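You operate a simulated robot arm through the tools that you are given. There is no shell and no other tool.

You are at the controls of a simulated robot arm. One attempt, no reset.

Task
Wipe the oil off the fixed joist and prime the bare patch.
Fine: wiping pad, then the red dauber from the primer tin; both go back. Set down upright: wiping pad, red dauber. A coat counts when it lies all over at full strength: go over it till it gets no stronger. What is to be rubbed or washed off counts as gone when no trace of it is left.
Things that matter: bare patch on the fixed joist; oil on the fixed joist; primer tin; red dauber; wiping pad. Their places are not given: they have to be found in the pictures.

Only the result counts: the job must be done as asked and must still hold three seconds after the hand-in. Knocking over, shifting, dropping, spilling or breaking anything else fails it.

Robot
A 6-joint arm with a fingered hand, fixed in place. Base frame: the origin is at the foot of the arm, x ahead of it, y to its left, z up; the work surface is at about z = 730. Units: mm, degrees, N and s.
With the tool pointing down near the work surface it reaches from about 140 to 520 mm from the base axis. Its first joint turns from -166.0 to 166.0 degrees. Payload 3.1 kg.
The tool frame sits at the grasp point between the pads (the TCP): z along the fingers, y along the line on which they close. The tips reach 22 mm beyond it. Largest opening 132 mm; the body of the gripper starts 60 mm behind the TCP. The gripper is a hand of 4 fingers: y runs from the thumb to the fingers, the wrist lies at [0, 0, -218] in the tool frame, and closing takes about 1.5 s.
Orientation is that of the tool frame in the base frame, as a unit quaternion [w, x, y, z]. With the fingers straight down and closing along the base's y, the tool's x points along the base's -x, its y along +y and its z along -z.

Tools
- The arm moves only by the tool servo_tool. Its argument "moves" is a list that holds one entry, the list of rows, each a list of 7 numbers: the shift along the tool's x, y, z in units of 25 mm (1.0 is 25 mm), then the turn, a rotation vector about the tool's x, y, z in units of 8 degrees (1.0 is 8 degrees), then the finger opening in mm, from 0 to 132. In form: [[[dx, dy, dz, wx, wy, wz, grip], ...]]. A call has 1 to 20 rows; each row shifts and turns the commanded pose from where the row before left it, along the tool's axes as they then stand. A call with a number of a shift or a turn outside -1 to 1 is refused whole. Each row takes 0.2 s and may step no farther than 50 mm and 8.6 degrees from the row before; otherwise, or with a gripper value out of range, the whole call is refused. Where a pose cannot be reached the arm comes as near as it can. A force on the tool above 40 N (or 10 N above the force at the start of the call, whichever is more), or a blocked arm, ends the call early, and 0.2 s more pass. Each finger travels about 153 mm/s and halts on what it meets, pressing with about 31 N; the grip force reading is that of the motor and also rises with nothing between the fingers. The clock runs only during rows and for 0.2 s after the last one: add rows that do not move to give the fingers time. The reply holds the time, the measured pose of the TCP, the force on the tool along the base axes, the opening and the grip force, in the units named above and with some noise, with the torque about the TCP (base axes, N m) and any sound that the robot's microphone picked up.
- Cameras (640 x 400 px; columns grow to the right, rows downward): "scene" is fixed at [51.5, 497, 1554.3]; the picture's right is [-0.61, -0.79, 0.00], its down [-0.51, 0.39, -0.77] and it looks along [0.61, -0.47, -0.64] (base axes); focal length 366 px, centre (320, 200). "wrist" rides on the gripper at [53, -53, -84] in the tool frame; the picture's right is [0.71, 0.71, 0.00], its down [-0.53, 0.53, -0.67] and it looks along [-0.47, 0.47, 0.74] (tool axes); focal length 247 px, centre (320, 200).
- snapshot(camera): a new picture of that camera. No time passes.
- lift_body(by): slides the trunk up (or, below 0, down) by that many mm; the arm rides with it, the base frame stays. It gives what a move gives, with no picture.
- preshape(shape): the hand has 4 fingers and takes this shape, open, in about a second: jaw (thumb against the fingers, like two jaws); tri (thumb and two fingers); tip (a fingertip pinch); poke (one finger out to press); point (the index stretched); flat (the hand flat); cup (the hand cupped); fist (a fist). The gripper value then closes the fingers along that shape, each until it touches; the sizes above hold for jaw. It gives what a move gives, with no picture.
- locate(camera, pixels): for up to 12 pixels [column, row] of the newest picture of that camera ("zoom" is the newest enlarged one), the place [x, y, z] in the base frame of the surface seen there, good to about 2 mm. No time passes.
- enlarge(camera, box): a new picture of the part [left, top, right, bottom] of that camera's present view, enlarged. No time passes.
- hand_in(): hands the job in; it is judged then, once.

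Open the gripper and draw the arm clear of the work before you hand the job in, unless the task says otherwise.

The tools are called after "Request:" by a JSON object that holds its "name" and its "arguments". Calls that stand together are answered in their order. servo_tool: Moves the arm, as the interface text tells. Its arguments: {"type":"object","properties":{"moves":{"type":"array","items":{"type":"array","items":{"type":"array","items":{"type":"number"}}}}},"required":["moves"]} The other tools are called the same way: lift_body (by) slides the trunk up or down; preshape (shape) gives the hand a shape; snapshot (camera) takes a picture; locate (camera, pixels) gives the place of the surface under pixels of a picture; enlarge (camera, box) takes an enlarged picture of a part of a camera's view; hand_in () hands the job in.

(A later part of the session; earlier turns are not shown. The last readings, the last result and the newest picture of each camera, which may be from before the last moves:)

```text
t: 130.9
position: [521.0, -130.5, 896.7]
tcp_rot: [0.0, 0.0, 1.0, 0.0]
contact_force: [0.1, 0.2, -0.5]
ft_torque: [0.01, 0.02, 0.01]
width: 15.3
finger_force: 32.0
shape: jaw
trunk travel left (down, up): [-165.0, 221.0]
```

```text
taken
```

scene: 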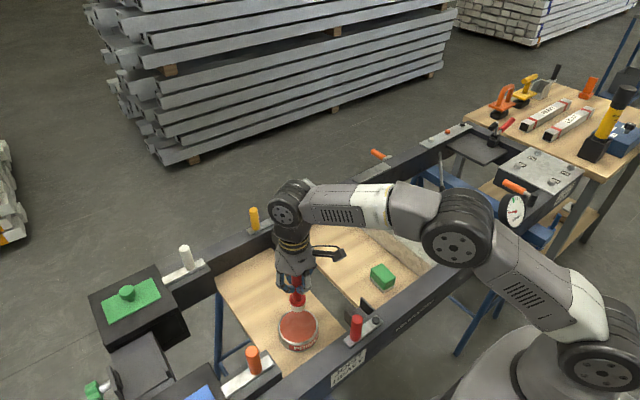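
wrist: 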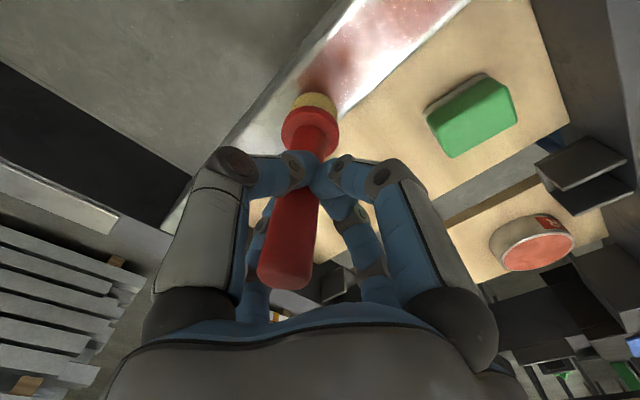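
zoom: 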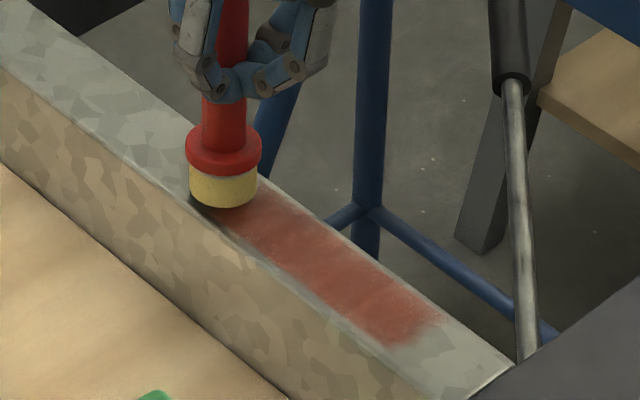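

The grip width has crept from 17 to 15.3 mm, so the handle may be wandering in the fingers. I enlarge the wrist view to inspect the hold.

Request:
{"name": "enlarge", "arguments": {"camera": "wrist", "box": [220, 80, 400, 300]}}

Request:
{"name": "enlarge", "arguments": {"camera": "scene", "box": [370, 150, 450, 250]}}

```text
1.82 times, centred on (310, 190) of wrist
```

zoom: 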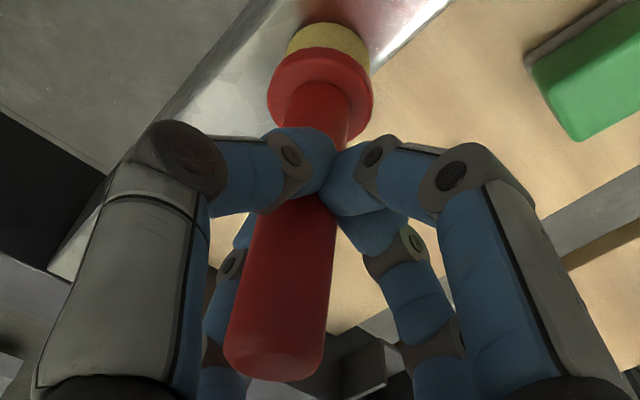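

```text
4.00 times, centred on (410, 200) of scene
```

zoom: 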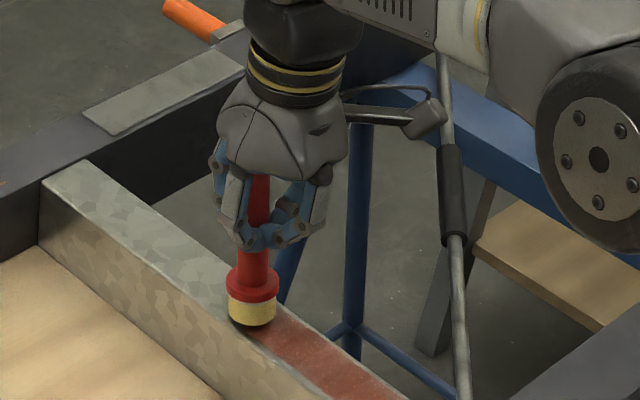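

The handle has drifted in the grip from the repeated -x drags. I'll stand the dauber on the firm primer surface in the tin, regrip it centred and lower on the handle, and reload at the same time; first lift and travel there.

Request:
{"name": "servo_tool", "arguments": {"moves": [[[0, 0, -0.9, 0, 0, 0, 10], [0.15, 0.95, -0.3, 0, 0, 0, 10], [0.15, 0.95, 0, 0, 0, 0, 10], [0.15, 0.95, 0, 0, 0, 0, 10], [0.15, 0.95, 0, 0, 0, 0, 10], [0.15, 0.95, 0, 0, 0, 0, 10], [0.15, 0.95, 0, 0, 0, 0, 10], [0.15, 0.95, 0, 0, 0, 0, 10], [0.15, 0.95, 0, 0, 0, 0, 10], [0.15, 0.95, 0, 0, 0, 0, 10], [0.15, 0.95, 0, 0, 0, 0, 10], [0.15, 0.95, 0, 0, 0, 0, 10], [0.15, 0.95, 0, 0, 0, 0, 10], [0.15, 0.95, 0, 0, 0, 0, 10], [0.15, 0.95, 0, 0, 0, 0, 10], [0.15, 0.95, 0, 0, 0, 0, 10], [0.15, 0.95, 0, 0, 0, 0, 10], [0, 0, 0, 0, 0, 0, 10], [0, 0, 0, 0, 0, 0, 10]]]}}

Request:
{"name": "snapshot", "arguments": {"camera": "wrist"}}

Request:
{"name": "enlarge", "arguments": {"camera": "scene", "box": [380, 205, 450, 275]}}

Request:
{"name": "enlarge", "arguments": {"camera": "scene", "box": [250, 220, 350, 340]}}

```text
t: 134.9
position: [458.6, 251.5, 927.7]
tcp_rot: [0.0, 0.0, 1.0, 0.0]
contact_force: [0.0, -0.1, -0.9]
ft_torque: [0.0, 0.0, -0.02]
width: 15.5
finger_force: 31.3
shape: jaw
trunk travel left (down, up): [-165.0, 221.0]
```

```text
taken
```

wrist: 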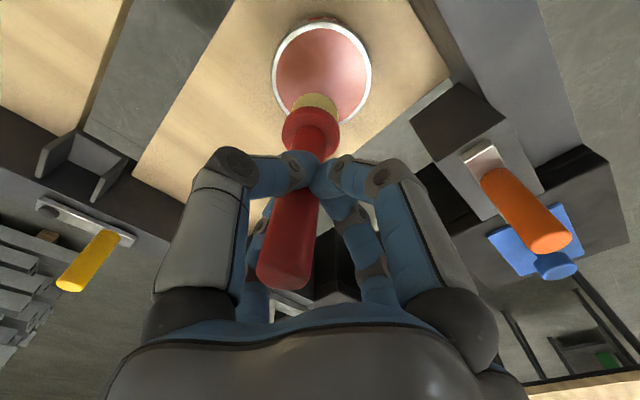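

```text
5.71 times, centred on (415, 240) of scene
```

zoom: 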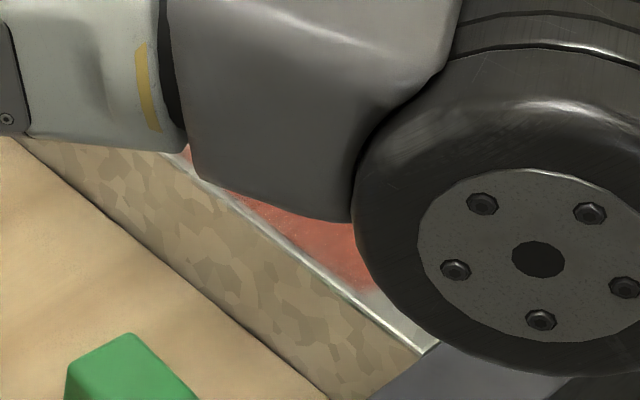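

```text
3.33 times, centred on (300, 280) of scene
```

zoom: 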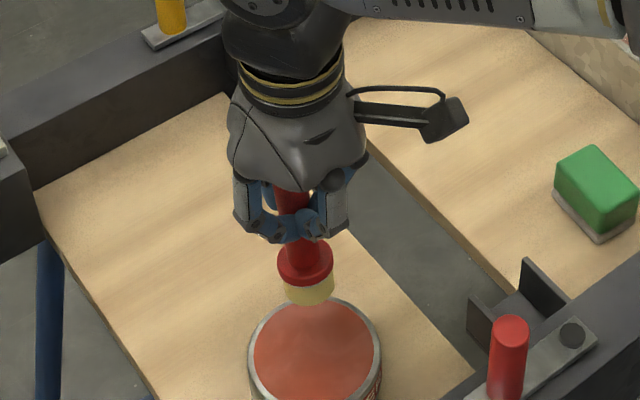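

The dauber leans a little in the grip. I locate its foot and handle in this zoom to know where the foot will land in the tin.

Request:
{"name": "locate", "arguments": {"camera": "zoom", "pixels": [[288, 290], [332, 285], [310, 298], [310, 285], [305, 265], [280, 262], [332, 258], [293, 200], [300, 245], [290, 240], [318, 240]]}}

```text
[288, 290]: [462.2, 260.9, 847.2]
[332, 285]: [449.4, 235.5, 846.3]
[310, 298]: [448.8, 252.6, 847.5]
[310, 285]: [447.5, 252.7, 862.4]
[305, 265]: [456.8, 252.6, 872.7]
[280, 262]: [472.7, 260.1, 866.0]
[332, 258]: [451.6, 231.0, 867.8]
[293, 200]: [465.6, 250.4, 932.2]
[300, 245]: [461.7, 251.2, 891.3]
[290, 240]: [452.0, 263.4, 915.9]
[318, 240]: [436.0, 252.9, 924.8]
```

The dauber leans about 10° (foot towards -x) and its handle sits ~13 mm off-centre. I tilt the tool 10° about its y axis so the dauber stands vertical, and recentre over the tin.

Request:
{"name": "servo_tool", "arguments": {"moves": [[[0.2, 0.04, 0, 0, -0.4, 0, 10], [0.2, 0.04, 0, 0, -0.4, 0, 10], [0.2, 0.04, 0, 0, -0.45, 0, 10], [0, 0, 0, 0, 0, 0, 10], [0, 0, 0, 0, 0, 0, 10]]]}}

Request:
{"name": "enlarge", "arguments": {"camera": "scene", "box": [250, 220, 350, 340]}}

Request:
{"name": "locate", "arguments": {"camera": "zoom", "pixels": [[288, 290], [332, 285], [310, 298], [310, 285], [305, 265], [300, 245], [295, 200], [298, 190]]}}

Request:
{"name": "snapshot", "arguments": {"camera": "wrist"}}

```text
t: 136.1
position: [444.7, 252.7, 926.4]
tcp_rot: [0.087, 0.0, 0.996, 0.0]
contact_force: [-0.6, -0.1, -0.7]
ft_torque: [-0.03, 0.03, -0.01]
width: 15.5
finger_force: 30.4
shape: jaw
trunk travel left (down, up): [-165.0, 221.0]
```

```text
3.33 times, centred on (300, 280) of scene
```

zoom: 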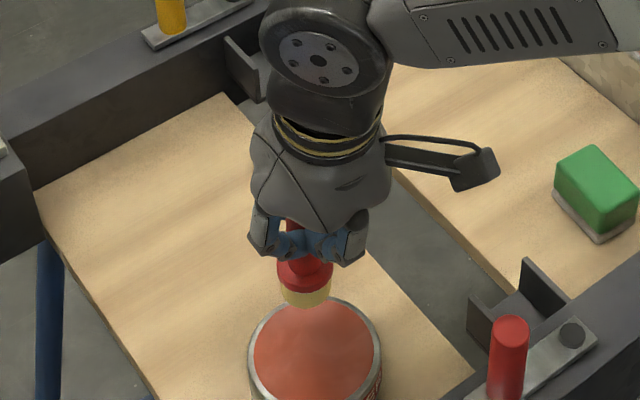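

```text
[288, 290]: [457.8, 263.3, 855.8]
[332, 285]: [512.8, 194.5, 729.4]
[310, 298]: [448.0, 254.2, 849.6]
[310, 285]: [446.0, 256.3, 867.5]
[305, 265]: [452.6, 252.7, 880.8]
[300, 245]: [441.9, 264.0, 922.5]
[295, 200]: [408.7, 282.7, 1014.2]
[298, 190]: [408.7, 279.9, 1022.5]
```

```text
taken
```

wrist: 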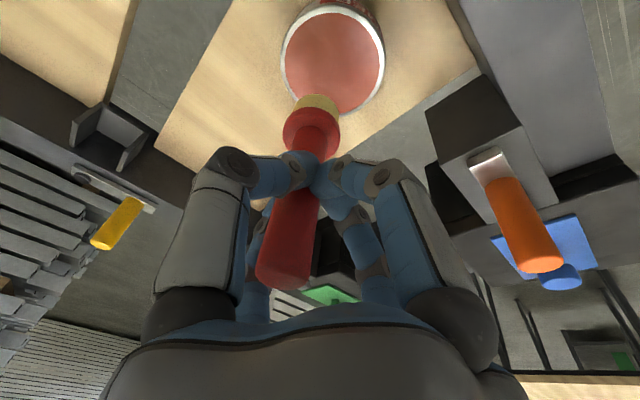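

The dauber now stands vertical, with its foot over the primer near (460,245). I descend 60 mm vertically (along the tilted tool axes).

Request:
{"name": "servo_tool", "arguments": {"moves": [[[0.104, 0, 0.59, 0, 0, 0, 10], [0.104, 0, 0.59, 0, 0, 0, 10], [0.104, 0, 0.59, 0, 0, 0, 10], [0.104, 0, 0.59, 0, 0, 0, 10], [0, 0, 0, 0, 0, 0, 10], [0, 0, 0, 0, 0, 0, 10]]]}}

Request:
{"name": "enlarge", "arguments": {"camera": "scene", "box": [250, 240, 350, 360]}}

Request:
{"name": "servo_tool", "arguments": {"moves": [[[0.02, 0, 0.1, 0, 0, 0, 10], [0.02, 0, 0.1, 0, 0, 0, 10], [0, 0, 0, 0, 0, 0, 10]]]}}

```text
t: 137.5
position: [445.6, 252.1, 866.8]
tcp_rot: [0.088, 0.001, 0.996, 0.0]
contact_force: [0.4, -0.3, -0.2]
ft_torque: [0.01, 0.03, -0.01]
width: 15.3
finger_force: 30.9
shape: jaw
trunk travel left (down, up): [-165.0, 221.0]
```

```text
3.33 times, centred on (300, 300) of scene
```

zoom: 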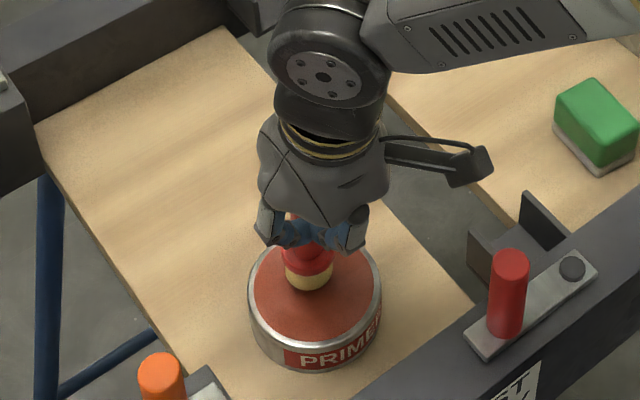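

```text
t: 138.3
position: [445.9, 253.5, 860.1]
tcp_rot: [0.088, 0.0, 0.996, 0.0]
contact_force: [-0.2, 0.0, 0.1]
ft_torque: [0.03, 0.03, -0.01]
width: 15.1
finger_force: 31.3
shape: jaw
trunk travel left (down, up): [-165.0, 221.0]
```

Still free at z≈860. I step down further in small increments until the foot rests on the primer.

Request:
{"name": "servo_tool", "arguments": {"moves": [[[0.008, 0, 0.05, 0, 0, 0, 10], [0.008, 0, 0.05, 0, 0, 0, 10], [0, 0, 0, 0, 0, 0, 10]]]}}

Request:
{"name": "servo_tool", "arguments": {"moves": [[[0.008, 0, 0.04, 0, 0, 0, 10], [0, 0, 0, 0, 0, 0, 10]]]}}

Request:
{"name": "servo_tool", "arguments": {"moves": [[[0.008, 0, 0.04, 0, 0, 0, 10], [0, 0, 0, 0, 0, 0, 10]]]}}

```text
t: 139.1
position: [445.1, 252.2, 857.8]
tcp_rot: [0.087, 0.0, 0.996, 0.0]
contact_force: [0.0, -0.4, -0.9]
ft_torque: [0.01, 0.02, -0.02]
width: 15.4
finger_force: 31.2
shape: jaw
trunk travel left (down, up): [-165.0, 221.0]
```

```text
t: 139.7
position: [444.8, 253.1, 856.8]
tcp_rot: [0.087, 0.0, 0.996, 0.0]
contact_force: [0.3, -0.1, 0.1]
ft_torque: [-0.01, 0.02, 0.02]
width: 15.6
finger_force: 30.8
shape: jaw
trunk travel left (down, up): [-165.0, 221.0]
```

```text
t: 140.3
position: [444.8, 252.8, 855.6]
tcp_rot: [0.087, 0.0, 0.996, 0.0]
contact_force: [0.0, 1.0, -0.9]
ft_torque: [-0.02, -0.01, -0.03]
width: 15.2
finger_force: 31.0
shape: jaw
trunk travel left (down, up): [-165.0, 221.0]
```

Not touching yet. I continue down slowly.

Request:
{"name": "servo_tool", "arguments": {"moves": [[[0.008, 0, 0.04, 0, 0, 0, 10], [0, 0, 0, 0, 0, 0, 10]]]}}

Request:
{"name": "servo_tool", "arguments": {"moves": [[[0.008, 0, 0.04, 0, 0, 0, 10], [0, 0, 0, 0, 0, 0, 10]]]}}

Request:
{"name": "servo_tool", "arguments": {"moves": [[[0.008, 0, 0.04, 0, 0, 0, 10], [0, 0, 0, 0, 0, 0, 10]]]}}

```text
t: 140.9
position: [444.3, 253.3, 855.2]
tcp_rot: [0.088, 0.0, 0.996, 0.0]
contact_force: [0.3, -0.5, -1.3]
ft_torque: [-0.01, 0.02, -0.01]
width: 15.1
finger_force: 30.8
shape: jaw
trunk travel left (down, up): [-165.0, 221.0]
```

```text
t: 141.5
position: [445.2, 253.7, 853.9]
tcp_rot: [0.087, 0.001, 0.996, 0.0]
contact_force: [0.6, 0.7, -1.6]
ft_torque: [-0.02, 0.02, 0.04]
width: 15.5
finger_force: 30.7
shape: jaw
trunk travel left (down, up): [-165.0, 221.0]
```

```text
t: 142.1
position: [444.6, 252.1, 853.7]
tcp_rot: [0.087, 0.0, 0.996, -0.001]
contact_force: [-0.2, 0.3, -0.9]
ft_torque: [0.03, 0.01, 0.01]
width: 14.9
finger_force: 31.2
shape: jaw
trunk travel left (down, up): [-165.0, 221.0]
```

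Still free at 853. Two more millimetres, step by step.

Request:
{"name": "servo_tool", "arguments": {"moves": [[[0.008, 0, 0.04, 0, 0, 0, 10], [0, 0, 0, 0, 0, 0, 10]]]}}

Request:
{"name": "servo_tool", "arguments": {"moves": [[[0.008, 0, 0.04, 0, 0, 0, 10], [0, 0, 0, 0, 0, 0, 10]]]}}

Request:
{"name": "enlarge", "arguments": {"camera": "scene", "box": [265, 270, 335, 345]}}

```text
t: 142.7
position: [446.3, 253.0, 852.8]
tcp_rot: [0.087, 0.0, 0.996, 0.0]
contact_force: [0.5, 0.2, 1.9]
ft_torque: [-0.03, 0.03, 0.0]
width: 15.2
finger_force: 31.2
shape: jaw
trunk travel left (down, up): [-165.0, 221.0]
```

```text
t: 143.3
position: [444.1, 252.7, 852.9]
tcp_rot: [0.088, 0.0, 0.996, 0.002]
contact_force: [1.0, -0.9, 9.2]
ft_torque: [-0.05, -0.08, 0.02]
width: 15.4
finger_force: 30.5
shape: jaw
trunk travel left (down, up): [-165.0, 221.0]
```

```text
5.33 times, centred on (300, 308) of scene
```

zoom: 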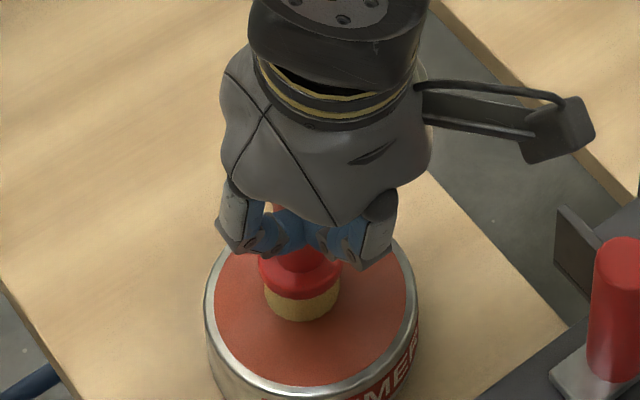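

The foot rests on the primer at 9 N. I ease slightly and open the fingers slowly so the dauber stands by itself.

Request:
{"name": "servo_tool", "arguments": {"moves": [[[-0.004, 0, -0.025, 0, 0, 0, 10], [0, 0, 0, 0, 0, 0, 18], [0, 0, 0, 0, 0, 0, 24], [0, 0, 0, 0, 0, 0, 30], [0, 0, 0, 0, 0, 0, 40], [0, 0, 0, 0, 0, 0, 55], [0, 0, 0, 0, 0, 0, 70], [0, 0, 0, 0, 0, 0, 80], [0, 0, 0, 0, 0, 0, 80]]]}}

Request:
{"name": "enlarge", "arguments": {"camera": "scene", "box": [255, 250, 345, 350]}}

Request:
{"name": "snapshot", "arguments": {"camera": "wrist"}}

```text
t: 145.3
position: [444.5, 253.0, 853.5]
tcp_rot: [0.088, 0.0, 0.996, 0.0]
contact_force: [0.4, 1.1, 0.1]
ft_torque: [-0.04, -0.01, -0.01]
width: 79.4
finger_force: 0.1
shape: jaw
trunk travel left (down, up): [-165.0, 221.0]
```

```text
4.00 times, centred on (300, 300) of scene
```

zoom: 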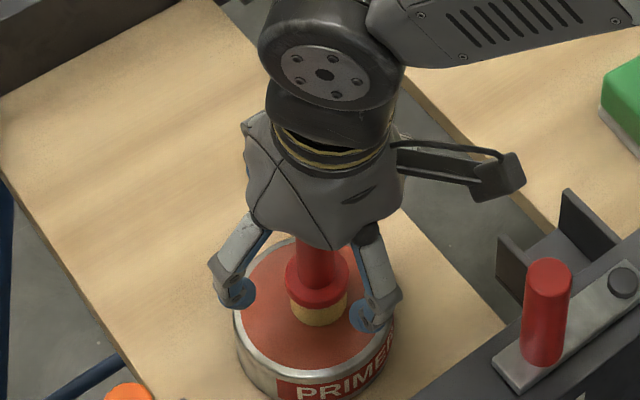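

```text
taken
```

wrist: 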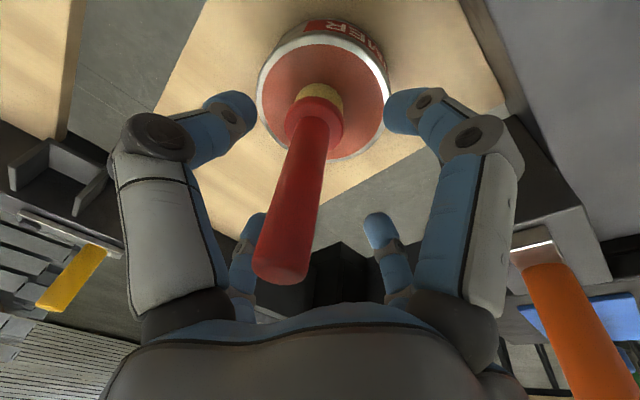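

The dauber stands upright in the tin with all fingers clear. I rotate the tool back to vertical and rise above it to measure its axis.

Request:
{"name": "servo_tool", "arguments": {"moves": [[[0, 0, 0, 0, 0.4, 0, 80], [0, 0, 0, 0, 0.4, 0, 80], [0, 0, 0, 0, 0.45, 0, 80], [-0.4, -0.2, -0.5, 0, 0, 0, 80], [0, 0, -1, 0, 0, 0, 80], [0, 0, -1, 0, 0, 0, 80], [0, 0, -0.6, 0, 0, 0, 80], [0, 0, 0, 0, 0, 0, 80]]]}}

Request:
{"name": "snapshot", "arguments": {"camera": "wrist"}}

Request:
{"name": "enlarge", "arguments": {"camera": "wrist", "box": [240, 40, 400, 180]}}

Request:
{"name": "enlarge", "arguments": {"camera": "scene", "box": [255, 250, 345, 350]}}

```text
t: 147.1
position: [456.4, 249.3, 930.9]
tcp_rot: [0.0, 0.0, 1.0, 0.001]
contact_force: [-0.2, 0.3, -0.3]
ft_torque: [0.0, 0.0, 0.02]
width: 79.5
finger_force: 0.0
shape: jaw
trunk travel left (down, up): [-165.0, 221.0]
```

```text
taken
```

wrist: 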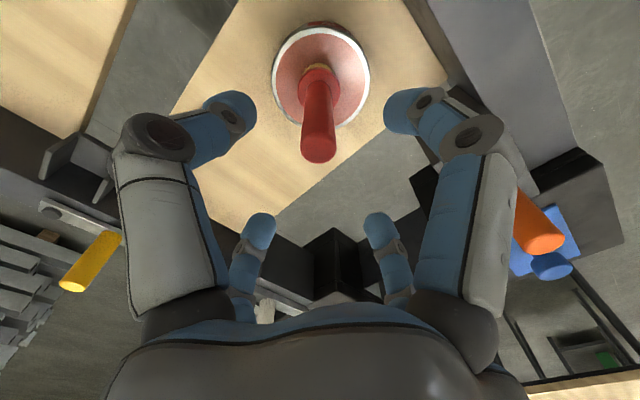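

```text
2.86 times, centred on (320, 110) of wrist
```

zoom: 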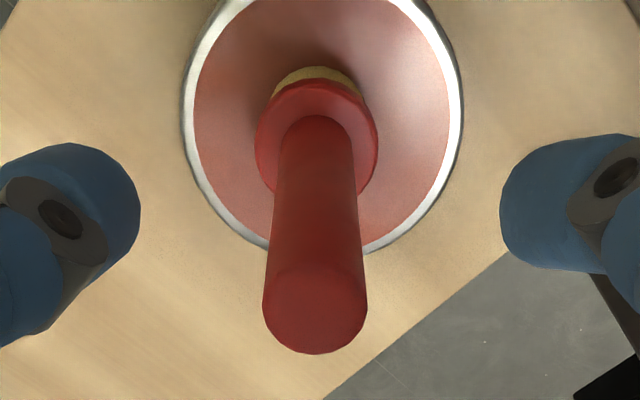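

```text
4.00 times, centred on (300, 300) of scene
```

zoom: 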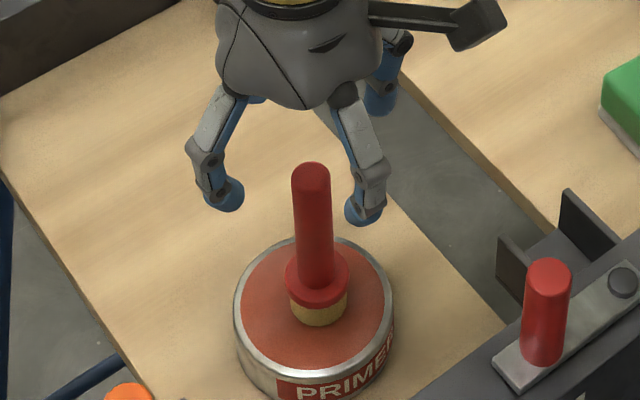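

The dauber stands upright in the primer. I locate its top from the wrist view, around pixel (318,149).

Request:
{"name": "locate", "arguments": {"camera": "wrist", "pixels": [[318, 148], [307, 147], [329, 147], [318, 138], [318, 158], [318, 143]]}}

```text
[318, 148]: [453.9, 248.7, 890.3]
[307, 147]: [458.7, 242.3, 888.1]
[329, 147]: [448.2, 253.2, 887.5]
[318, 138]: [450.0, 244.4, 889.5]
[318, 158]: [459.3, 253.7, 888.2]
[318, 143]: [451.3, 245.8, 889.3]
```

The axis is at (454,248.5), top z≈890. I descend centred on it to z≈839 for a lower, shorter-lever grip, then close.

Request:
{"name": "servo_tool", "arguments": {"moves": [[[0.1, -0.03, 0.6, 0, 0, 0, 80], [0, 0, 0.8, 0, 0, 0, 80], [0, 0, 0.8, 0, 0, 0, 80], [0, 0, 0.8, 0, 0, 0, 80], [0, 0, 0.68, 0, 0, 0, 80], [0, 0, 0, 0, 0, 0, 80], [0, 0, 0, 0, 0, 0, 80]]]}}

Request:
{"name": "enlarge", "arguments": {"camera": "scene", "box": [255, 250, 345, 350]}}

Request:
{"name": "snapshot", "arguments": {"camera": "wrist"}}

```text
t: 148.7
position: [451.6, 248.6, 838.8]
tcp_rot: [0.0, 0.0, 1.0, 0.0]
contact_force: [0.2, 0.3, -0.2]
ft_torque: [0.03, 0.03, 0.0]
width: 79.4
finger_force: 0.0
shape: jaw
trunk travel left (down, up): [-165.0, 221.0]
```

```text
4.00 times, centred on (300, 300) of scene
```

zoom: 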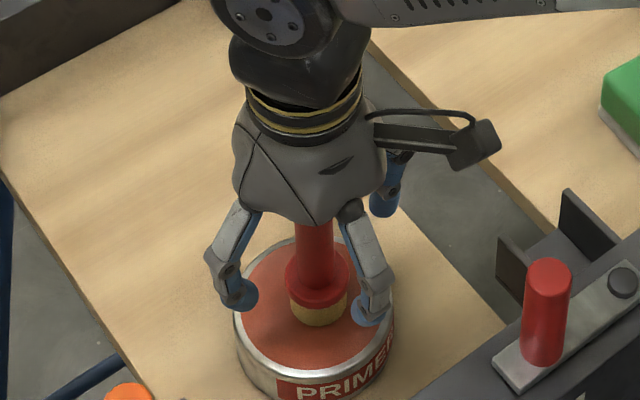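

```text
taken
```

wrist: 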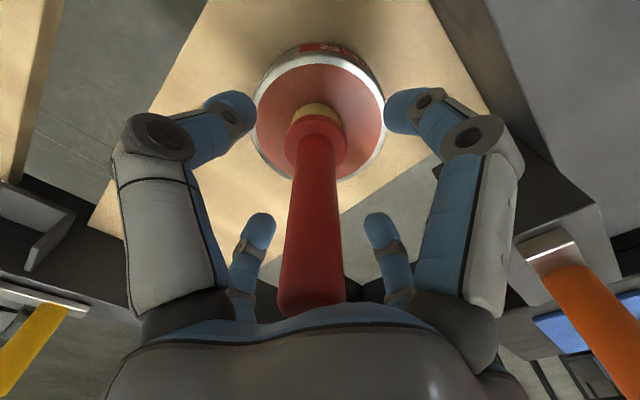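

The handle fits between the fingers with its top close to the palm. I raise 3 mm for clearance, nudge 1 mm in +x, and close.

Request:
{"name": "servo_tool", "arguments": {"moves": [[[-0.05, 0, -0.12, 0, 0, 0, 70], [0, 0, 0, 0, 0, 0, 55], [0, 0, 0, 0, 0, 0, 42], [0, 0, 0, 0, 0, 0, 34], [0, 0, 0, 0, 0, 0, 28], [0, 0, 0, 0, 0, 0, 24], [0, 0, 0, 0, 0, 0, 20], [0, 0, 0, 0, 0, 0, 14], [0, 0, 0, 0, 0, 0, 8], [0, 0, 0, 0, 0, 0, 4], [0, 0, 0, 0, 0, 0, 4]]]}}

Request:
{"name": "snapshot", "arguments": {"camera": "wrist"}}

Request:
{"name": "enlarge", "arguments": {"camera": "scene", "box": [255, 250, 345, 350]}}

```text
t: 151.1
position: [453.7, 248.3, 840.5]
tcp_rot: [0.001, 0.001, 1.0, -0.001]
contact_force: [-1.3, 0.8, 0.1]
ft_torque: [0.01, -0.03, -0.02]
width: 16.2
finger_force: 30.9
shape: jaw
trunk travel left (down, up): [-165.0, 221.0]
```

```text
taken
```

wrist: 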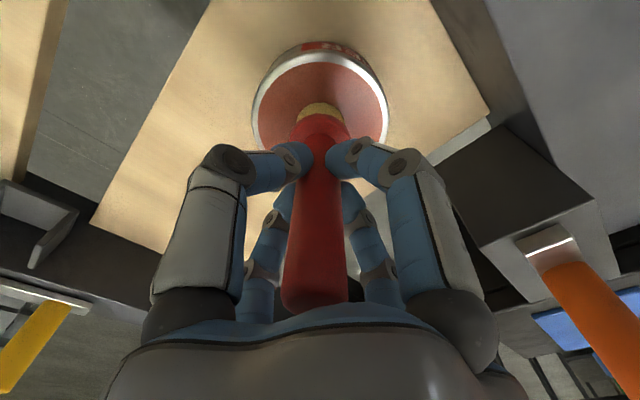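

```text
4.00 times, centred on (300, 300) of scene
```

zoom: 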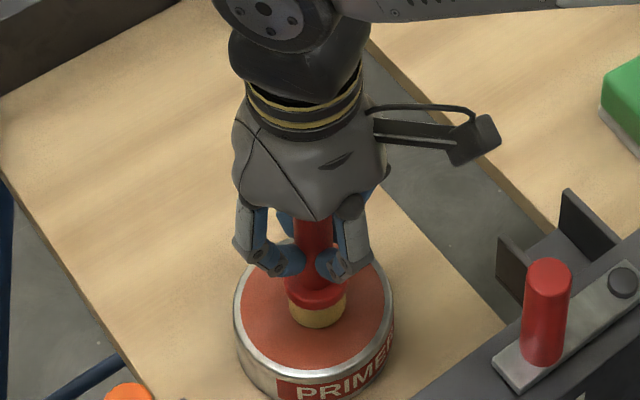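

Regripped at 77 mm above the foot (width 16.2, 31 N), freshly loaded. I lift and carry it back over the joist to about (519,-152).

Request:
{"name": "servo_tool", "arguments": {"moves": [[[0, 0, -0.6, 0, 0, 0, 4], [0, 0, -1, 0, 0, 0, 4], [-0.153, -0.942, -1, 0, 0, 0, 4], [-0.153, -0.942, 0, 0, 0, 0, 4], [-0.153, -0.942, 0, 0, 0, 0, 4], [-0.153, -0.942, 0, 0, 0, 0, 4], [-0.153, -0.942, 0, 0, 0, 0, 4], [-0.153, -0.942, 0, 0, 0, 0, 4], [-0.153, -0.942, 0, 0, 0, 0, 4], [-0.153, -0.942, 0, 0, 0, 0, 4], [-0.153, -0.942, 0, 0, 0, 0, 4], [-0.153, -0.942, 0, 0, 0, 0, 4], [-0.153, -0.942, 0, 0, 0, 0, 4], [-0.153, -0.942, 0, 0, 0, 0, 4], [-0.153, -0.942, 0, 0, 0, 0, 4], [-0.153, -0.942, 0, 0, 0, 0, 4], [-0.153, -0.942, 0, 0, 0, 0, 4], [-0.153, -0.942, 0, 0, 0, 0, 4], [-0.153, -0.942, 0, 0, 0, 0, 4], [0, 0, 0, 0, 0, 0, 4]]]}}

Request:
{"name": "enlarge", "arguments": {"camera": "scene", "box": [375, 185, 445, 265]}}

Request:
{"name": "snapshot", "arguments": {"camera": "wrist"}}

```text
t: 155.3
position: [517.8, -150.2, 904.7]
tcp_rot: [0.0, 0.0, 1.0, 0.0]
contact_force: [-0.6, -0.2, -0.1]
ft_torque: [0.02, -0.05, 0.0]
width: 16.2
finger_force: 31.2
shape: jaw
trunk travel left (down, up): [-165.0, 221.0]
```

```text
5.00 times, centred on (410, 225) of scene
```

zoom: 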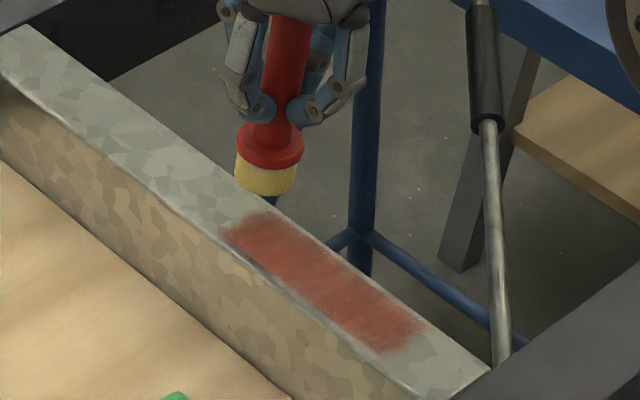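

```text
taken
```

wrist: 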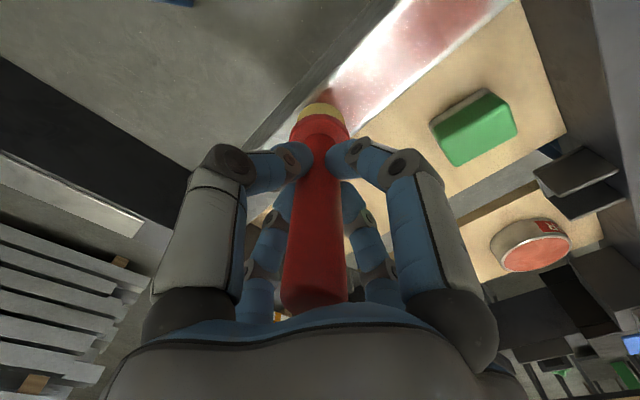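

The dauber is vertical and well centred. I locate its foot to get the offset, and then lower toward the joist.

Request:
{"name": "locate", "arguments": {"camera": "zoom", "pixels": [[237, 178], [295, 180], [265, 190], [228, 232], [250, 212], [385, 352], [425, 322]]}}

Request:
{"name": "servo_tool", "arguments": {"moves": [[[0, 0, 0.6, 0, 0, 0, 4], [0, 0, 0.2, 0, 0, 0, 4], [0, 0, 0.12, 0, 0, 0, 4], [0, 0, 0, 0, 0, 0, 4]]]}}

```text
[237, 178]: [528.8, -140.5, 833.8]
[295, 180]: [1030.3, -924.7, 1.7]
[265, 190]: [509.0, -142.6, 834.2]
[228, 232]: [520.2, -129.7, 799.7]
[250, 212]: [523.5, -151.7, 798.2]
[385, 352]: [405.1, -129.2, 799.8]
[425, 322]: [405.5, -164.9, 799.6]
```

```text
t: 156.3
position: [519.1, -151.1, 882.0]
tcp_rot: [0.0, 0.0, 1.0, 0.0]
contact_force: [-0.4, 0.5, 0.1]
ft_torque: [0.01, -0.02, 0.02]
width: 16.3
finger_force: 30.5
shape: jaw
trunk travel left (down, up): [-165.0, 221.0]
```

The foot centre is within 2 mm of the TCP. I step down to contact (expected near z 877).

Request:
{"name": "servo_tool", "arguments": {"moves": [[[0.05, -0.04, 0.06, 0, 0, 0, 4], [0, 0, 0.06, 0, 0, 0, 4], [0, 0, 0, 0, 0, 0, 4]]]}}

Request:
{"name": "servo_tool", "arguments": {"moves": [[[0, 0, 0.04, 0, 0, 0, 4], [0, 0, 0, 0, 0, 0, 4]]]}}

Request:
{"name": "servo_tool", "arguments": {"moves": [[[0, 0, 0.04, 0, 0, 0, 4], [0, 0, 0, 0, 0, 0, 4]]]}}

```text
t: 157.1
position: [516.0, -151.6, 878.9]
tcp_rot: [0.0, 0.0, 1.0, 0.0]
contact_force: [0.3, -0.3, 0.7]
ft_torque: [-0.01, 0.01, -0.01]
width: 16.0
finger_force: 30.8
shape: jaw
trunk travel left (down, up): [-165.0, 221.0]
```

```text
t: 157.7
position: [516.7, -151.7, 878.1]
tcp_rot: [0.0, 0.0, 1.0, 0.0]
contact_force: [1.0, 0.5, -1.1]
ft_torque: [0.0, -0.01, 0.01]
width: 15.9
finger_force: 31.3
shape: jaw
trunk travel left (down, up): [-165.0, 221.0]
```

```text
t: 158.3
position: [517.7, -152.8, 876.7]
tcp_rot: [0.0, 0.0, 1.0, 0.0]
contact_force: [-0.6, -0.1, -0.1]
ft_torque: [0.02, 0.02, 0.0]
width: 15.9
finger_force: 31.4
shape: jaw
trunk travel left (down, up): [-165.0, 221.0]
```

Not yet in contact at z≈877. I keep stepping down.

Request:
{"name": "servo_tool", "arguments": {"moves": [[[0, 0, 0.04, 0, 0, 0, 4], [0, 0, 0, 0, 0, 0, 4]]]}}

Request:
{"name": "servo_tool", "arguments": {"moves": [[[0, 0, 0.03, 0, 0, 0, 4], [0, 0, 0, 0, 0, 0, 4]]]}}

Request:
{"name": "servo_tool", "arguments": {"moves": [[[0, 0, 0.03, 0, 0, 0, 4], [0, 0, 0, 0, 0, 0, 4]]]}}

```text
t: 158.9
position: [516.7, -152.2, 876.9]
tcp_rot: [0.0, 0.0, 1.0, 0.001]
contact_force: [0.5, -0.1, -0.3]
ft_torque: [0.03, 0.02, -0.02]
width: 16.1
finger_force: 31.0
shape: jaw
trunk travel left (down, up): [-165.0, 221.0]
```

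```text
t: 159.5
position: [517.0, -152.4, 874.8]
tcp_rot: [0.0, 0.0, 1.0, 0.0]
contact_force: [0.3, 0.1, -1.2]
ft_torque: [0.02, -0.01, -0.02]
width: 16.2
finger_force: 30.8
shape: jaw
trunk travel left (down, up): [-165.0, 221.0]
```

```text
t: 160.1
position: [515.8, -152.6, 875.1]
tcp_rot: [0.0, -0.001, 1.0, 0.001]
contact_force: [-0.8, 1.3, 0.2]
ft_torque: [0.03, -0.01, -0.03]
width: 16.1
finger_force: 31.4
shape: jaw
trunk travel left (down, up): [-165.0, 221.0]
```

Still no load at z≈875. I continue in 0.75 mm steps.

Request:
{"name": "servo_tool", "arguments": {"moves": [[[0, 0, 0.03, 0, 0, 0, 4], [0, 0, 0, 0, 0, 0, 4]]]}}

Request:
{"name": "servo_tool", "arguments": {"moves": [[[0, 0, 0.03, 0, 0, 0, 4], [0, 0, 0, 0, 0, 0, 4]]]}}

Request:
{"name": "enlarge", "arguments": {"camera": "scene", "box": [375, 185, 445, 265]}}

```text
t: 160.7
position: [517.0, -152.8, 874.5]
tcp_rot: [0.001, 0.0, 1.0, 0.0]
contact_force: [-1.7, 0.8, 3.1]
ft_torque: [-0.04, 0.02, 0.01]
width: 16.0
finger_force: 30.9
shape: jaw
trunk travel left (down, up): [-165.0, 221.0]
```

```text
t: 161.3
position: [516.8, -152.7, 873.8]
tcp_rot: [0.0, -0.001, 1.0, 0.001]
contact_force: [-0.3, -0.2, 7.7]
ft_torque: [-0.02, -0.03, 0.03]
width: 15.9
finger_force: 31.2
shape: jaw
trunk travel left (down, up): [-165.0, 221.0]
```

```text
5.00 times, centred on (410, 225) of scene
```

zoom: 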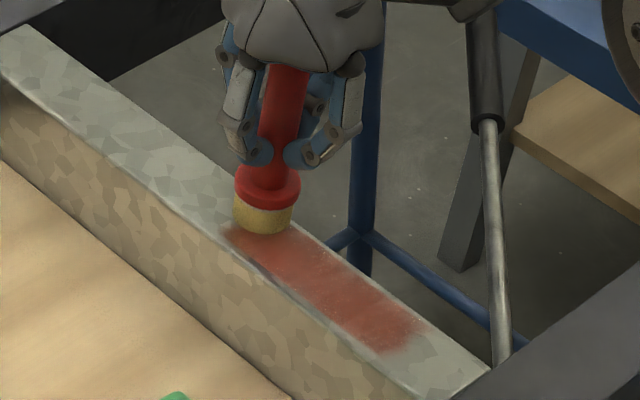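

Contact at 7.7 N on the far corner, dauber upright. I stroke the far lane slowly towards -x.

Request:
{"name": "servo_tool", "arguments": {"moves": [[[0.2, -0.04, 0, 0, 0, 0, 4], [0.2, 0, 0, 0, 0, 0, 4], [0.2, 0, 0, 0, 0, 0, 4], [0.2, 0, 0, 0, 0, 0, 4], [0.2, 0, 0, 0, 0, 0, 4], [0.2, 0, 0, 0, 0, 0, 4], [0.2, 0, 0, 0, 0, 0, 4], [0.2, 0, 0, 0, 0, 0, 4]]]}}

Request:
{"name": "servo_tool", "arguments": {"moves": [[[0.25, 0, 0, 0, 0, 0, 4], [0.25, 0, 0, 0, 0, 0, 4], [0.25, 0, 0, 0, 0, 0, 4], [0.25, 0, 0, 0, 0, 0, 4], [0.25, 0, 0, 0, 0, 0, 4], [0.25, 0, 0, 0, 0, 0, 4]]]}}

Request:
{"name": "servo_tool", "arguments": {"moves": [[[0.25, 0, 0, 0, 0, 0, 4], [0.25, 0, 0, 0, 0, 0, 4], [0.25, 0, 0, 0, 0, 0, 4], [0.25, 0, 0, 0, 0, 0, 4], [0.1, 0, 0, 0, 0, 0, 4]]]}}

Request:
{"name": "enlarge", "arguments": {"camera": "scene", "box": [375, 195, 445, 270]}}

Request:
{"name": "snapshot", "arguments": {"camera": "wrist"}}

```text
t: 163.1
position: [475.8, -153.1, 874.3]
tcp_rot: [0.0, 0.0, 1.0, 0.0]
contact_force: [3.3, 0.4, 13.7]
ft_torque: [-0.04, -0.1, 0.03]
width: 16.0
finger_force: 30.6
shape: jaw
trunk travel left (down, up): [-165.0, 221.0]
```

```text
t: 164.5
position: [439.1, -153.0, 873.7]
tcp_rot: [-0.001, 0.0, 1.0, 0.0]
contact_force: [3.8, 0.4, 16.5]
ft_torque: [-0.03, -0.13, 0.0]
width: 16.4
finger_force: 31.1
shape: jaw
trunk travel left (down, up): [-165.0, 221.0]
```

```text
t: 165.7
position: [411.2, -152.6, 874.4]
tcp_rot: [0.0, 0.0, 1.0, 0.001]
contact_force: [4.4, 0.7, 17.0]
ft_torque: [-0.03, -0.17, 0.01]
width: 16.6
finger_force: 31.0
shape: jaw
trunk travel left (down, up): [-165.0, 221.0]
```

```text
5.33 times, centred on (410, 232) of scene
```

zoom: 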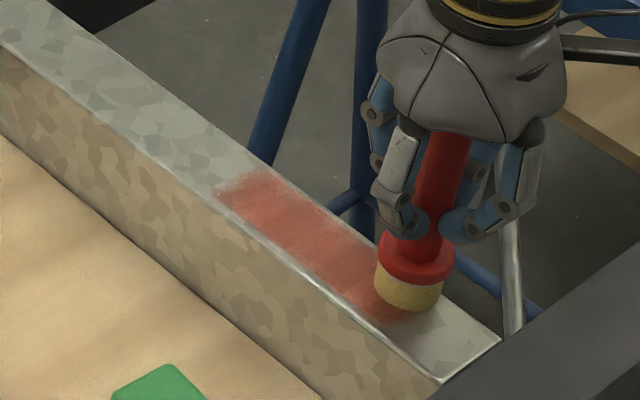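

```text
taken
```

wrist: 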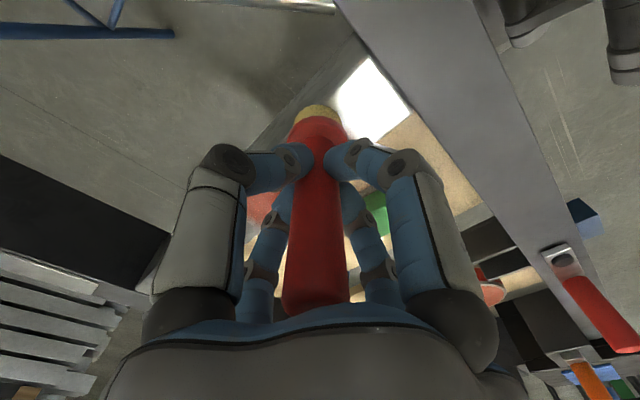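

The lower grip holds the dauber upright even at 17 N. I ease 0.4 mm, shift to the middle lane (y≈-145) and stroke +x.

Request:
{"name": "servo_tool", "arguments": {"moves": [[[0.05, 0.15, -0.015, 0, 0, 0, 4], [0, 0.15, 0, 0, 0, 0, 4], [-0.25, 0, 0, 0, 0, 0, 4], [-0.25, 0, 0, 0, 0, 0, 4], [-0.25, 0, 0, 0, 0, 0, 4], [-0.25, 0, 0, 0, 0, 0, 4], [-0.25, 0, 0, 0, 0, 0, 4], [-0.25, 0, 0, 0, 0, 0, 4]]]}}

Request:
{"name": "servo_tool", "arguments": {"moves": [[[-0.25, 0, 0, 0, 0, 0, 4], [-0.25, 0, 0, 0, 0, 0, 4], [-0.25, 0, 0, 0, 0, 0, 4], [-0.25, 0, 0, 0, 0, 0, 4], [-0.25, 0, 0, 0, 0, 0, 4], [-0.25, 0, 0, 0, 0, 0, 4], [-0.25, 0, 0, 0, 0, 0, 4], [-0.25, 0, 0, 0, 0, 0, 4], [-0.25, 0, 0, 0, 0, 0, 4], [-0.25, 0, 0, 0, 0, 0, 4], [-0.2, 0, 0, 0, 0, 0, 4]]]}}

Request:
{"name": "enlarge", "arguments": {"camera": "scene", "box": [375, 195, 445, 270]}}

Request:
{"name": "snapshot", "arguments": {"camera": "wrist"}}

```text
t: 167.5
position: [446.6, -146.3, 872.8]
tcp_rot: [0.0, 0.0, 1.0, 0.0]
contact_force: [-2.0, -0.9, 5.8]
ft_torque: [-0.04, 0.04, -0.04]
width: 16.7
finger_force: 30.9
shape: jaw
trunk travel left (down, up): [-165.0, 221.0]
```

```text
t: 169.9
position: [515.3, -146.8, 872.8]
tcp_rot: [0.0, -0.001, 1.0, 0.0]
contact_force: [-1.7, -0.4, 4.5]
ft_torque: [0.01, 0.04, -0.02]
width: 16.3
finger_force: 31.1
shape: jaw
trunk travel left (down, up): [-165.0, 221.0]
```

```text
5.33 times, centred on (410, 232) of scene
```

zoom: 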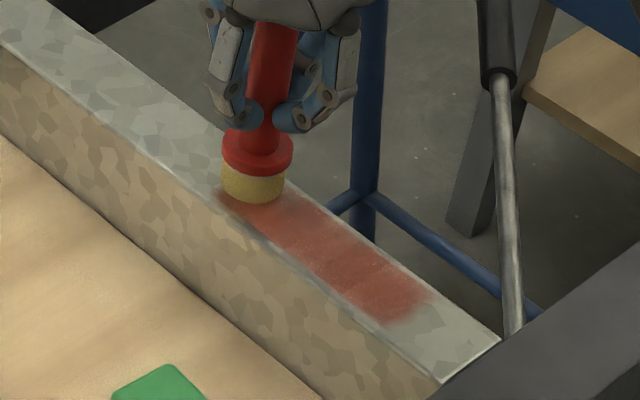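

```text
taken
```

wrist: 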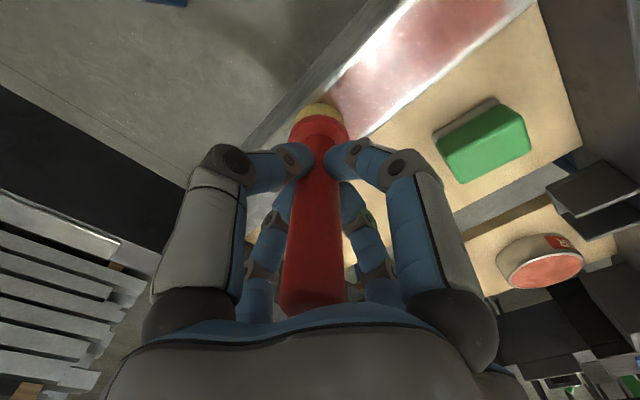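

Stable at 5 N. I shift to the near lane (y≈-135) and stroke -x, pressing a touch more.

Request:
{"name": "servo_tool", "arguments": {"moves": [[[0, 0.2, 0.01, 0, 0, 0, 4], [0, 0.25, 0.005, 0, 0, 0, 4], [0.25, 0, 0, 0, 0, 0, 4], [0.25, 0, 0, 0, 0, 0, 4], [0.25, 0, 0, 0, 0, 0, 4], [0.25, 0, 0, 0, 0, 0, 4], [0.25, 0, 0, 0, 0, 0, 4], [0.25, 0, 0, 0, 0, 0, 4], [0.25, 0, 0, 0, 0, 0, 4]]]}}

Request:
{"name": "servo_tool", "arguments": {"moves": [[[0.25, 0, 0, 0, 0, 0, 4], [0.25, 0, 0, 0, 0, 0, 4], [0.25, 0, 0, 0, 0, 0, 4], [0.25, 0, 0, 0, 0, 0, 4], [0.25, 0, 0, 0, 0, 0, 4], [0.25, 0, 0, 0, 0, 0, 4], [0.25, 0, 0, 0, 0, 0, 4], [0.25, 0, 0, 0, 0, 0, 4], [0.25, 0, 0, 0, 0, 0, 4], [0.25, 0, 0, 0, 0, 0, 4]]]}}

Request:
{"name": "enlarge", "arguments": {"camera": "scene", "box": [375, 195, 445, 270]}}

Request:
{"name": "snapshot", "arguments": {"camera": "wrist"}}

```text
t: 171.9
position: [472.3, -133.8, 872.9]
tcp_rot: [-0.001, 0.001, 1.0, 0.0]
contact_force: [2.9, 0.0, 10.6]
ft_torque: [-0.03, -0.19, 0.02]
width: 16.4
finger_force: 30.8
shape: jaw
trunk travel left (down, up): [-165.0, 221.0]
```

```text
t: 174.1
position: [409.9, -133.0, 873.0]
tcp_rot: [-0.002, 0.0, 1.0, 0.0]
contact_force: [0.8, 0.4, 3.5]
ft_torque: [0.03, -0.06, 0.01]
width: 16.4
finger_force: 30.9
shape: jaw
trunk travel left (down, up): [-165.0, 221.0]
```

```text
5.33 times, centred on (410, 232) of scene
```

zoom: 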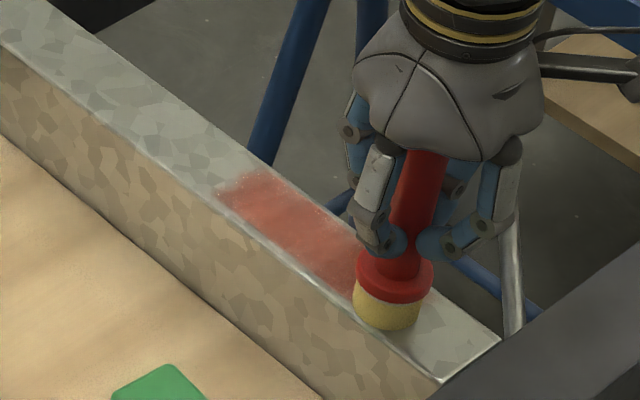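

```text
taken
```

wrist: 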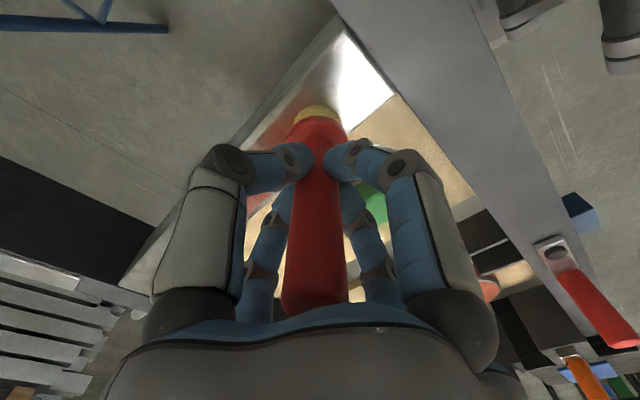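

I now lift and move to (405,-75,960) so the wrist camera sees the whole coat unobstructed.

Request:
{"name": "servo_tool", "arguments": {"moves": [[[0, 0, -0.8, 0, 0, 0, 4], [0, 0.6, -1, 0, 0, 0, 4], [0, 0.9, -1, 0, 0, 0, 4], [0.2, 0.85, -0.7, 0, 0, 0, 4], [0, 0, 0, 0, 0, 0, 4]]]}}

Request:
{"name": "snapshot", "arguments": {"camera": "wrist"}}

Request:
{"name": "enlarge", "arguments": {"camera": "wrist", "box": [140, 0, 310, 150]}}

Request:
{"name": "enlarge", "arguments": {"camera": "scene", "box": [385, 210, 445, 265]}}

```text
t: 175.3
position: [406.2, -75.6, 960.2]
tcp_rot: [-0.001, 0.0, 1.0, 0.0]
contact_force: [0.4, 0.6, -0.7]
ft_torque: [0.0, 0.03, 0.03]
width: 16.4
finger_force: 30.9
shape: jaw
trunk travel left (down, up): [-165.0, 221.0]
```

```text
taken
```

wrist: 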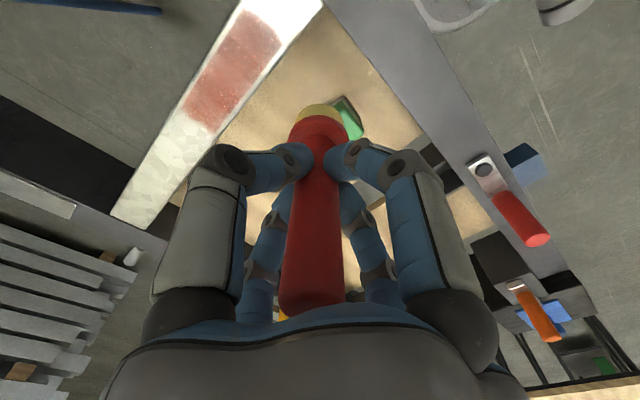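

```text
2.67 times, centred on (225, 75) of wrist
```

zoom: 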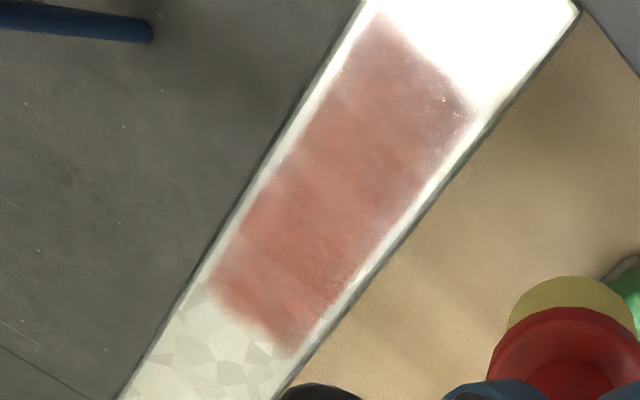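

```text
7.27 times, centred on (415, 238) of scene
```

zoom: 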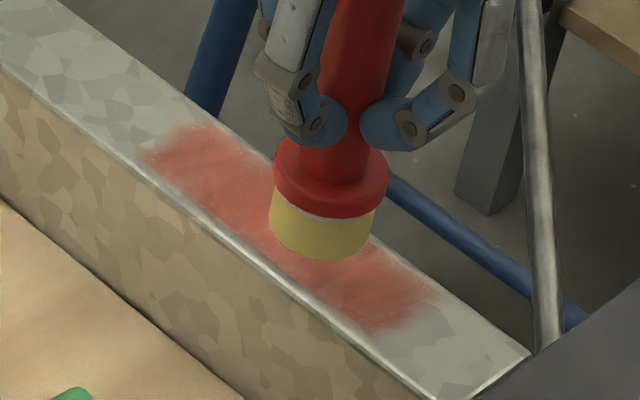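

The coat is continuous and masked to a soft-edged rectangle. To be sure of full strength I reload and go over everything again; moving back to the tin.

Request:
{"name": "servo_tool", "arguments": {"moves": [[[-0.134, 0.928, 0, 0, 0, 0, 4], [-0.134, 0.928, 0, 0, 0, 0, 4], [-0.134, 0.928, 0, 0, 0, 0, 4], [-0.134, 0.928, 0, 0, 0, 0, 4], [-0.134, 0.928, 0, 0, 0, 0, 4], [-0.134, 0.928, 0, 0, 0, 0, 4], [-0.134, 0.928, 0, 0, 0, 0, 4], [-0.134, 0.928, 0, 0, 0, 0, 4], [-0.134, 0.928, 0, 0, 0, 0, 4], [-0.134, 0.928, 0, 0, 0, 0, 4], [-0.134, 0.928, 0, 0, 0, 0, 4], [-0.134, 0.928, 0, 0, 0, 0, 4], [-0.134, 0.928, 0, 0, 0, 0, 4], [-0.134, 0.928, 0, 0, 0, 0, 4], [0, 0, 1, 0, 0, 0, 4], [0, 0, 1, 0, 0, 0, 4], [0, 0, 1, 0, 0, 0, 4], [0, 0, 1, 0, 0, 0, 4], [0, 0, 0, 0, 0, 0, 4]]]}}

Request:
{"name": "snapshot", "arguments": {"camera": "wrist"}}

```text
t: 179.3
position: [453.2, 249.8, 858.9]
tcp_rot: [0.0, 0.0, 1.0, 0.0]
contact_force: [-0.3, 0.2, -0.4]
ft_torque: [0.01, 0.04, 0.01]
width: 16.1
finger_force: 31.4
shape: jaw
trunk travel left (down, up): [-165.0, 221.0]
```

```text
taken
```

wrist: 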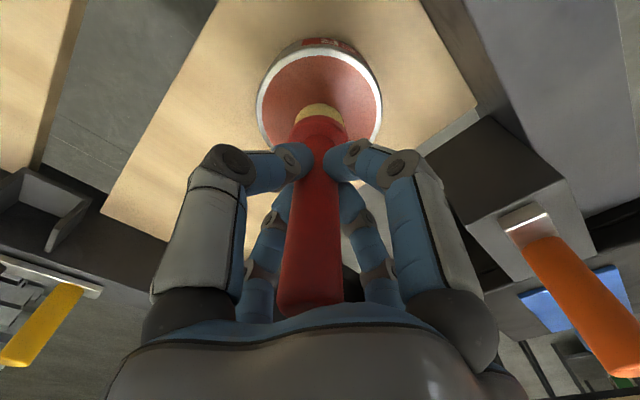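

I'm centred over the primer, about 20 mm above contact. I lower gently until the foot is loaded.

Request:
{"name": "servo_tool", "arguments": {"moves": [[[0, 0, 0.4, 0, 0, 0, 4], [0, 0, 0.2, 0, 0, 0, 4], [0, 0, 0.1, 0, 0, 0, 4], [0, 0, 0.04, 0, 0, 0, 4], [0, 0, 0, 0, 0, 0, 4]]]}}

Request:
{"name": "servo_tool", "arguments": {"moves": [[[0, 0, 0.04, 0, 0, 0, 4], [0, 0, 0.03, 0, 0, 0, 4], [0, 0, 0, 0, 0, 0, 4]]]}}

```text
t: 180.5
position: [452.2, 249.2, 843.3]
tcp_rot: [0.001, 0.0, 1.0, 0.0]
contact_force: [0.0, -0.4, -0.4]
ft_torque: [-0.01, 0.01, 0.02]
width: 15.9
finger_force: 30.7
shape: jaw
trunk travel left (down, up): [-165.0, 221.0]
```

```text
t: 181.3
position: [451.8, 249.0, 840.0]
tcp_rot: [0.0, 0.0, 1.0, 0.0]
contact_force: [0.1, 0.2, -0.6]
ft_torque: [0.04, 0.0, 0.01]
width: 16.3
finger_force: 30.3
shape: jaw
trunk travel left (down, up): [-165.0, 221.0]
```

No contact yet at z≈840. A few more small steps.

Request:
{"name": "servo_tool", "arguments": {"moves": [[[0, 0, 0.04, 0, 0, 0, 4], [0, 0, 0, 0, 0, 0, 4]]]}}

Request:
{"name": "servo_tool", "arguments": {"moves": [[[0, 0, 0.04, 0, 0, 0, 4], [0, 0, 0, 0, 0, 0, 4]]]}}

Request:
{"name": "servo_tool", "arguments": {"moves": [[[0, 0, 0.03, 0, 0, 0, 4], [0, 0, 0, 0, 0, 0, 4]]]}}

```text
t: 181.9
position: [451.8, 249.4, 838.0]
tcp_rot: [0.001, 0.0, 1.0, 0.0]
contact_force: [-0.9, 0.6, 0.0]
ft_torque: [-0.03, -0.03, -0.02]
width: 16.0
finger_force: 31.3
shape: jaw
trunk travel left (down, up): [-165.0, 221.0]
```

```text
t: 182.5
position: [452.4, 249.1, 839.7]
tcp_rot: [0.0, 0.0, 1.0, 0.0]
contact_force: [-1.5, -0.8, 5.9]
ft_torque: [-0.02, -0.03, -0.01]
width: 16.1
finger_force: 30.8
shape: jaw
trunk travel left (down, up): [-165.0, 221.0]
```

```text
t: 183.1
position: [452.8, 247.9, 838.2]
tcp_rot: [0.001, 0.0, 1.0, 0.001]
contact_force: [-3.0, 1.2, 13.0]
ft_torque: [0.01, -0.04, 0.01]
width: 16.5
finger_force: 30.5
shape: jaw
trunk travel left (down, up): [-165.0, 221.0]
```

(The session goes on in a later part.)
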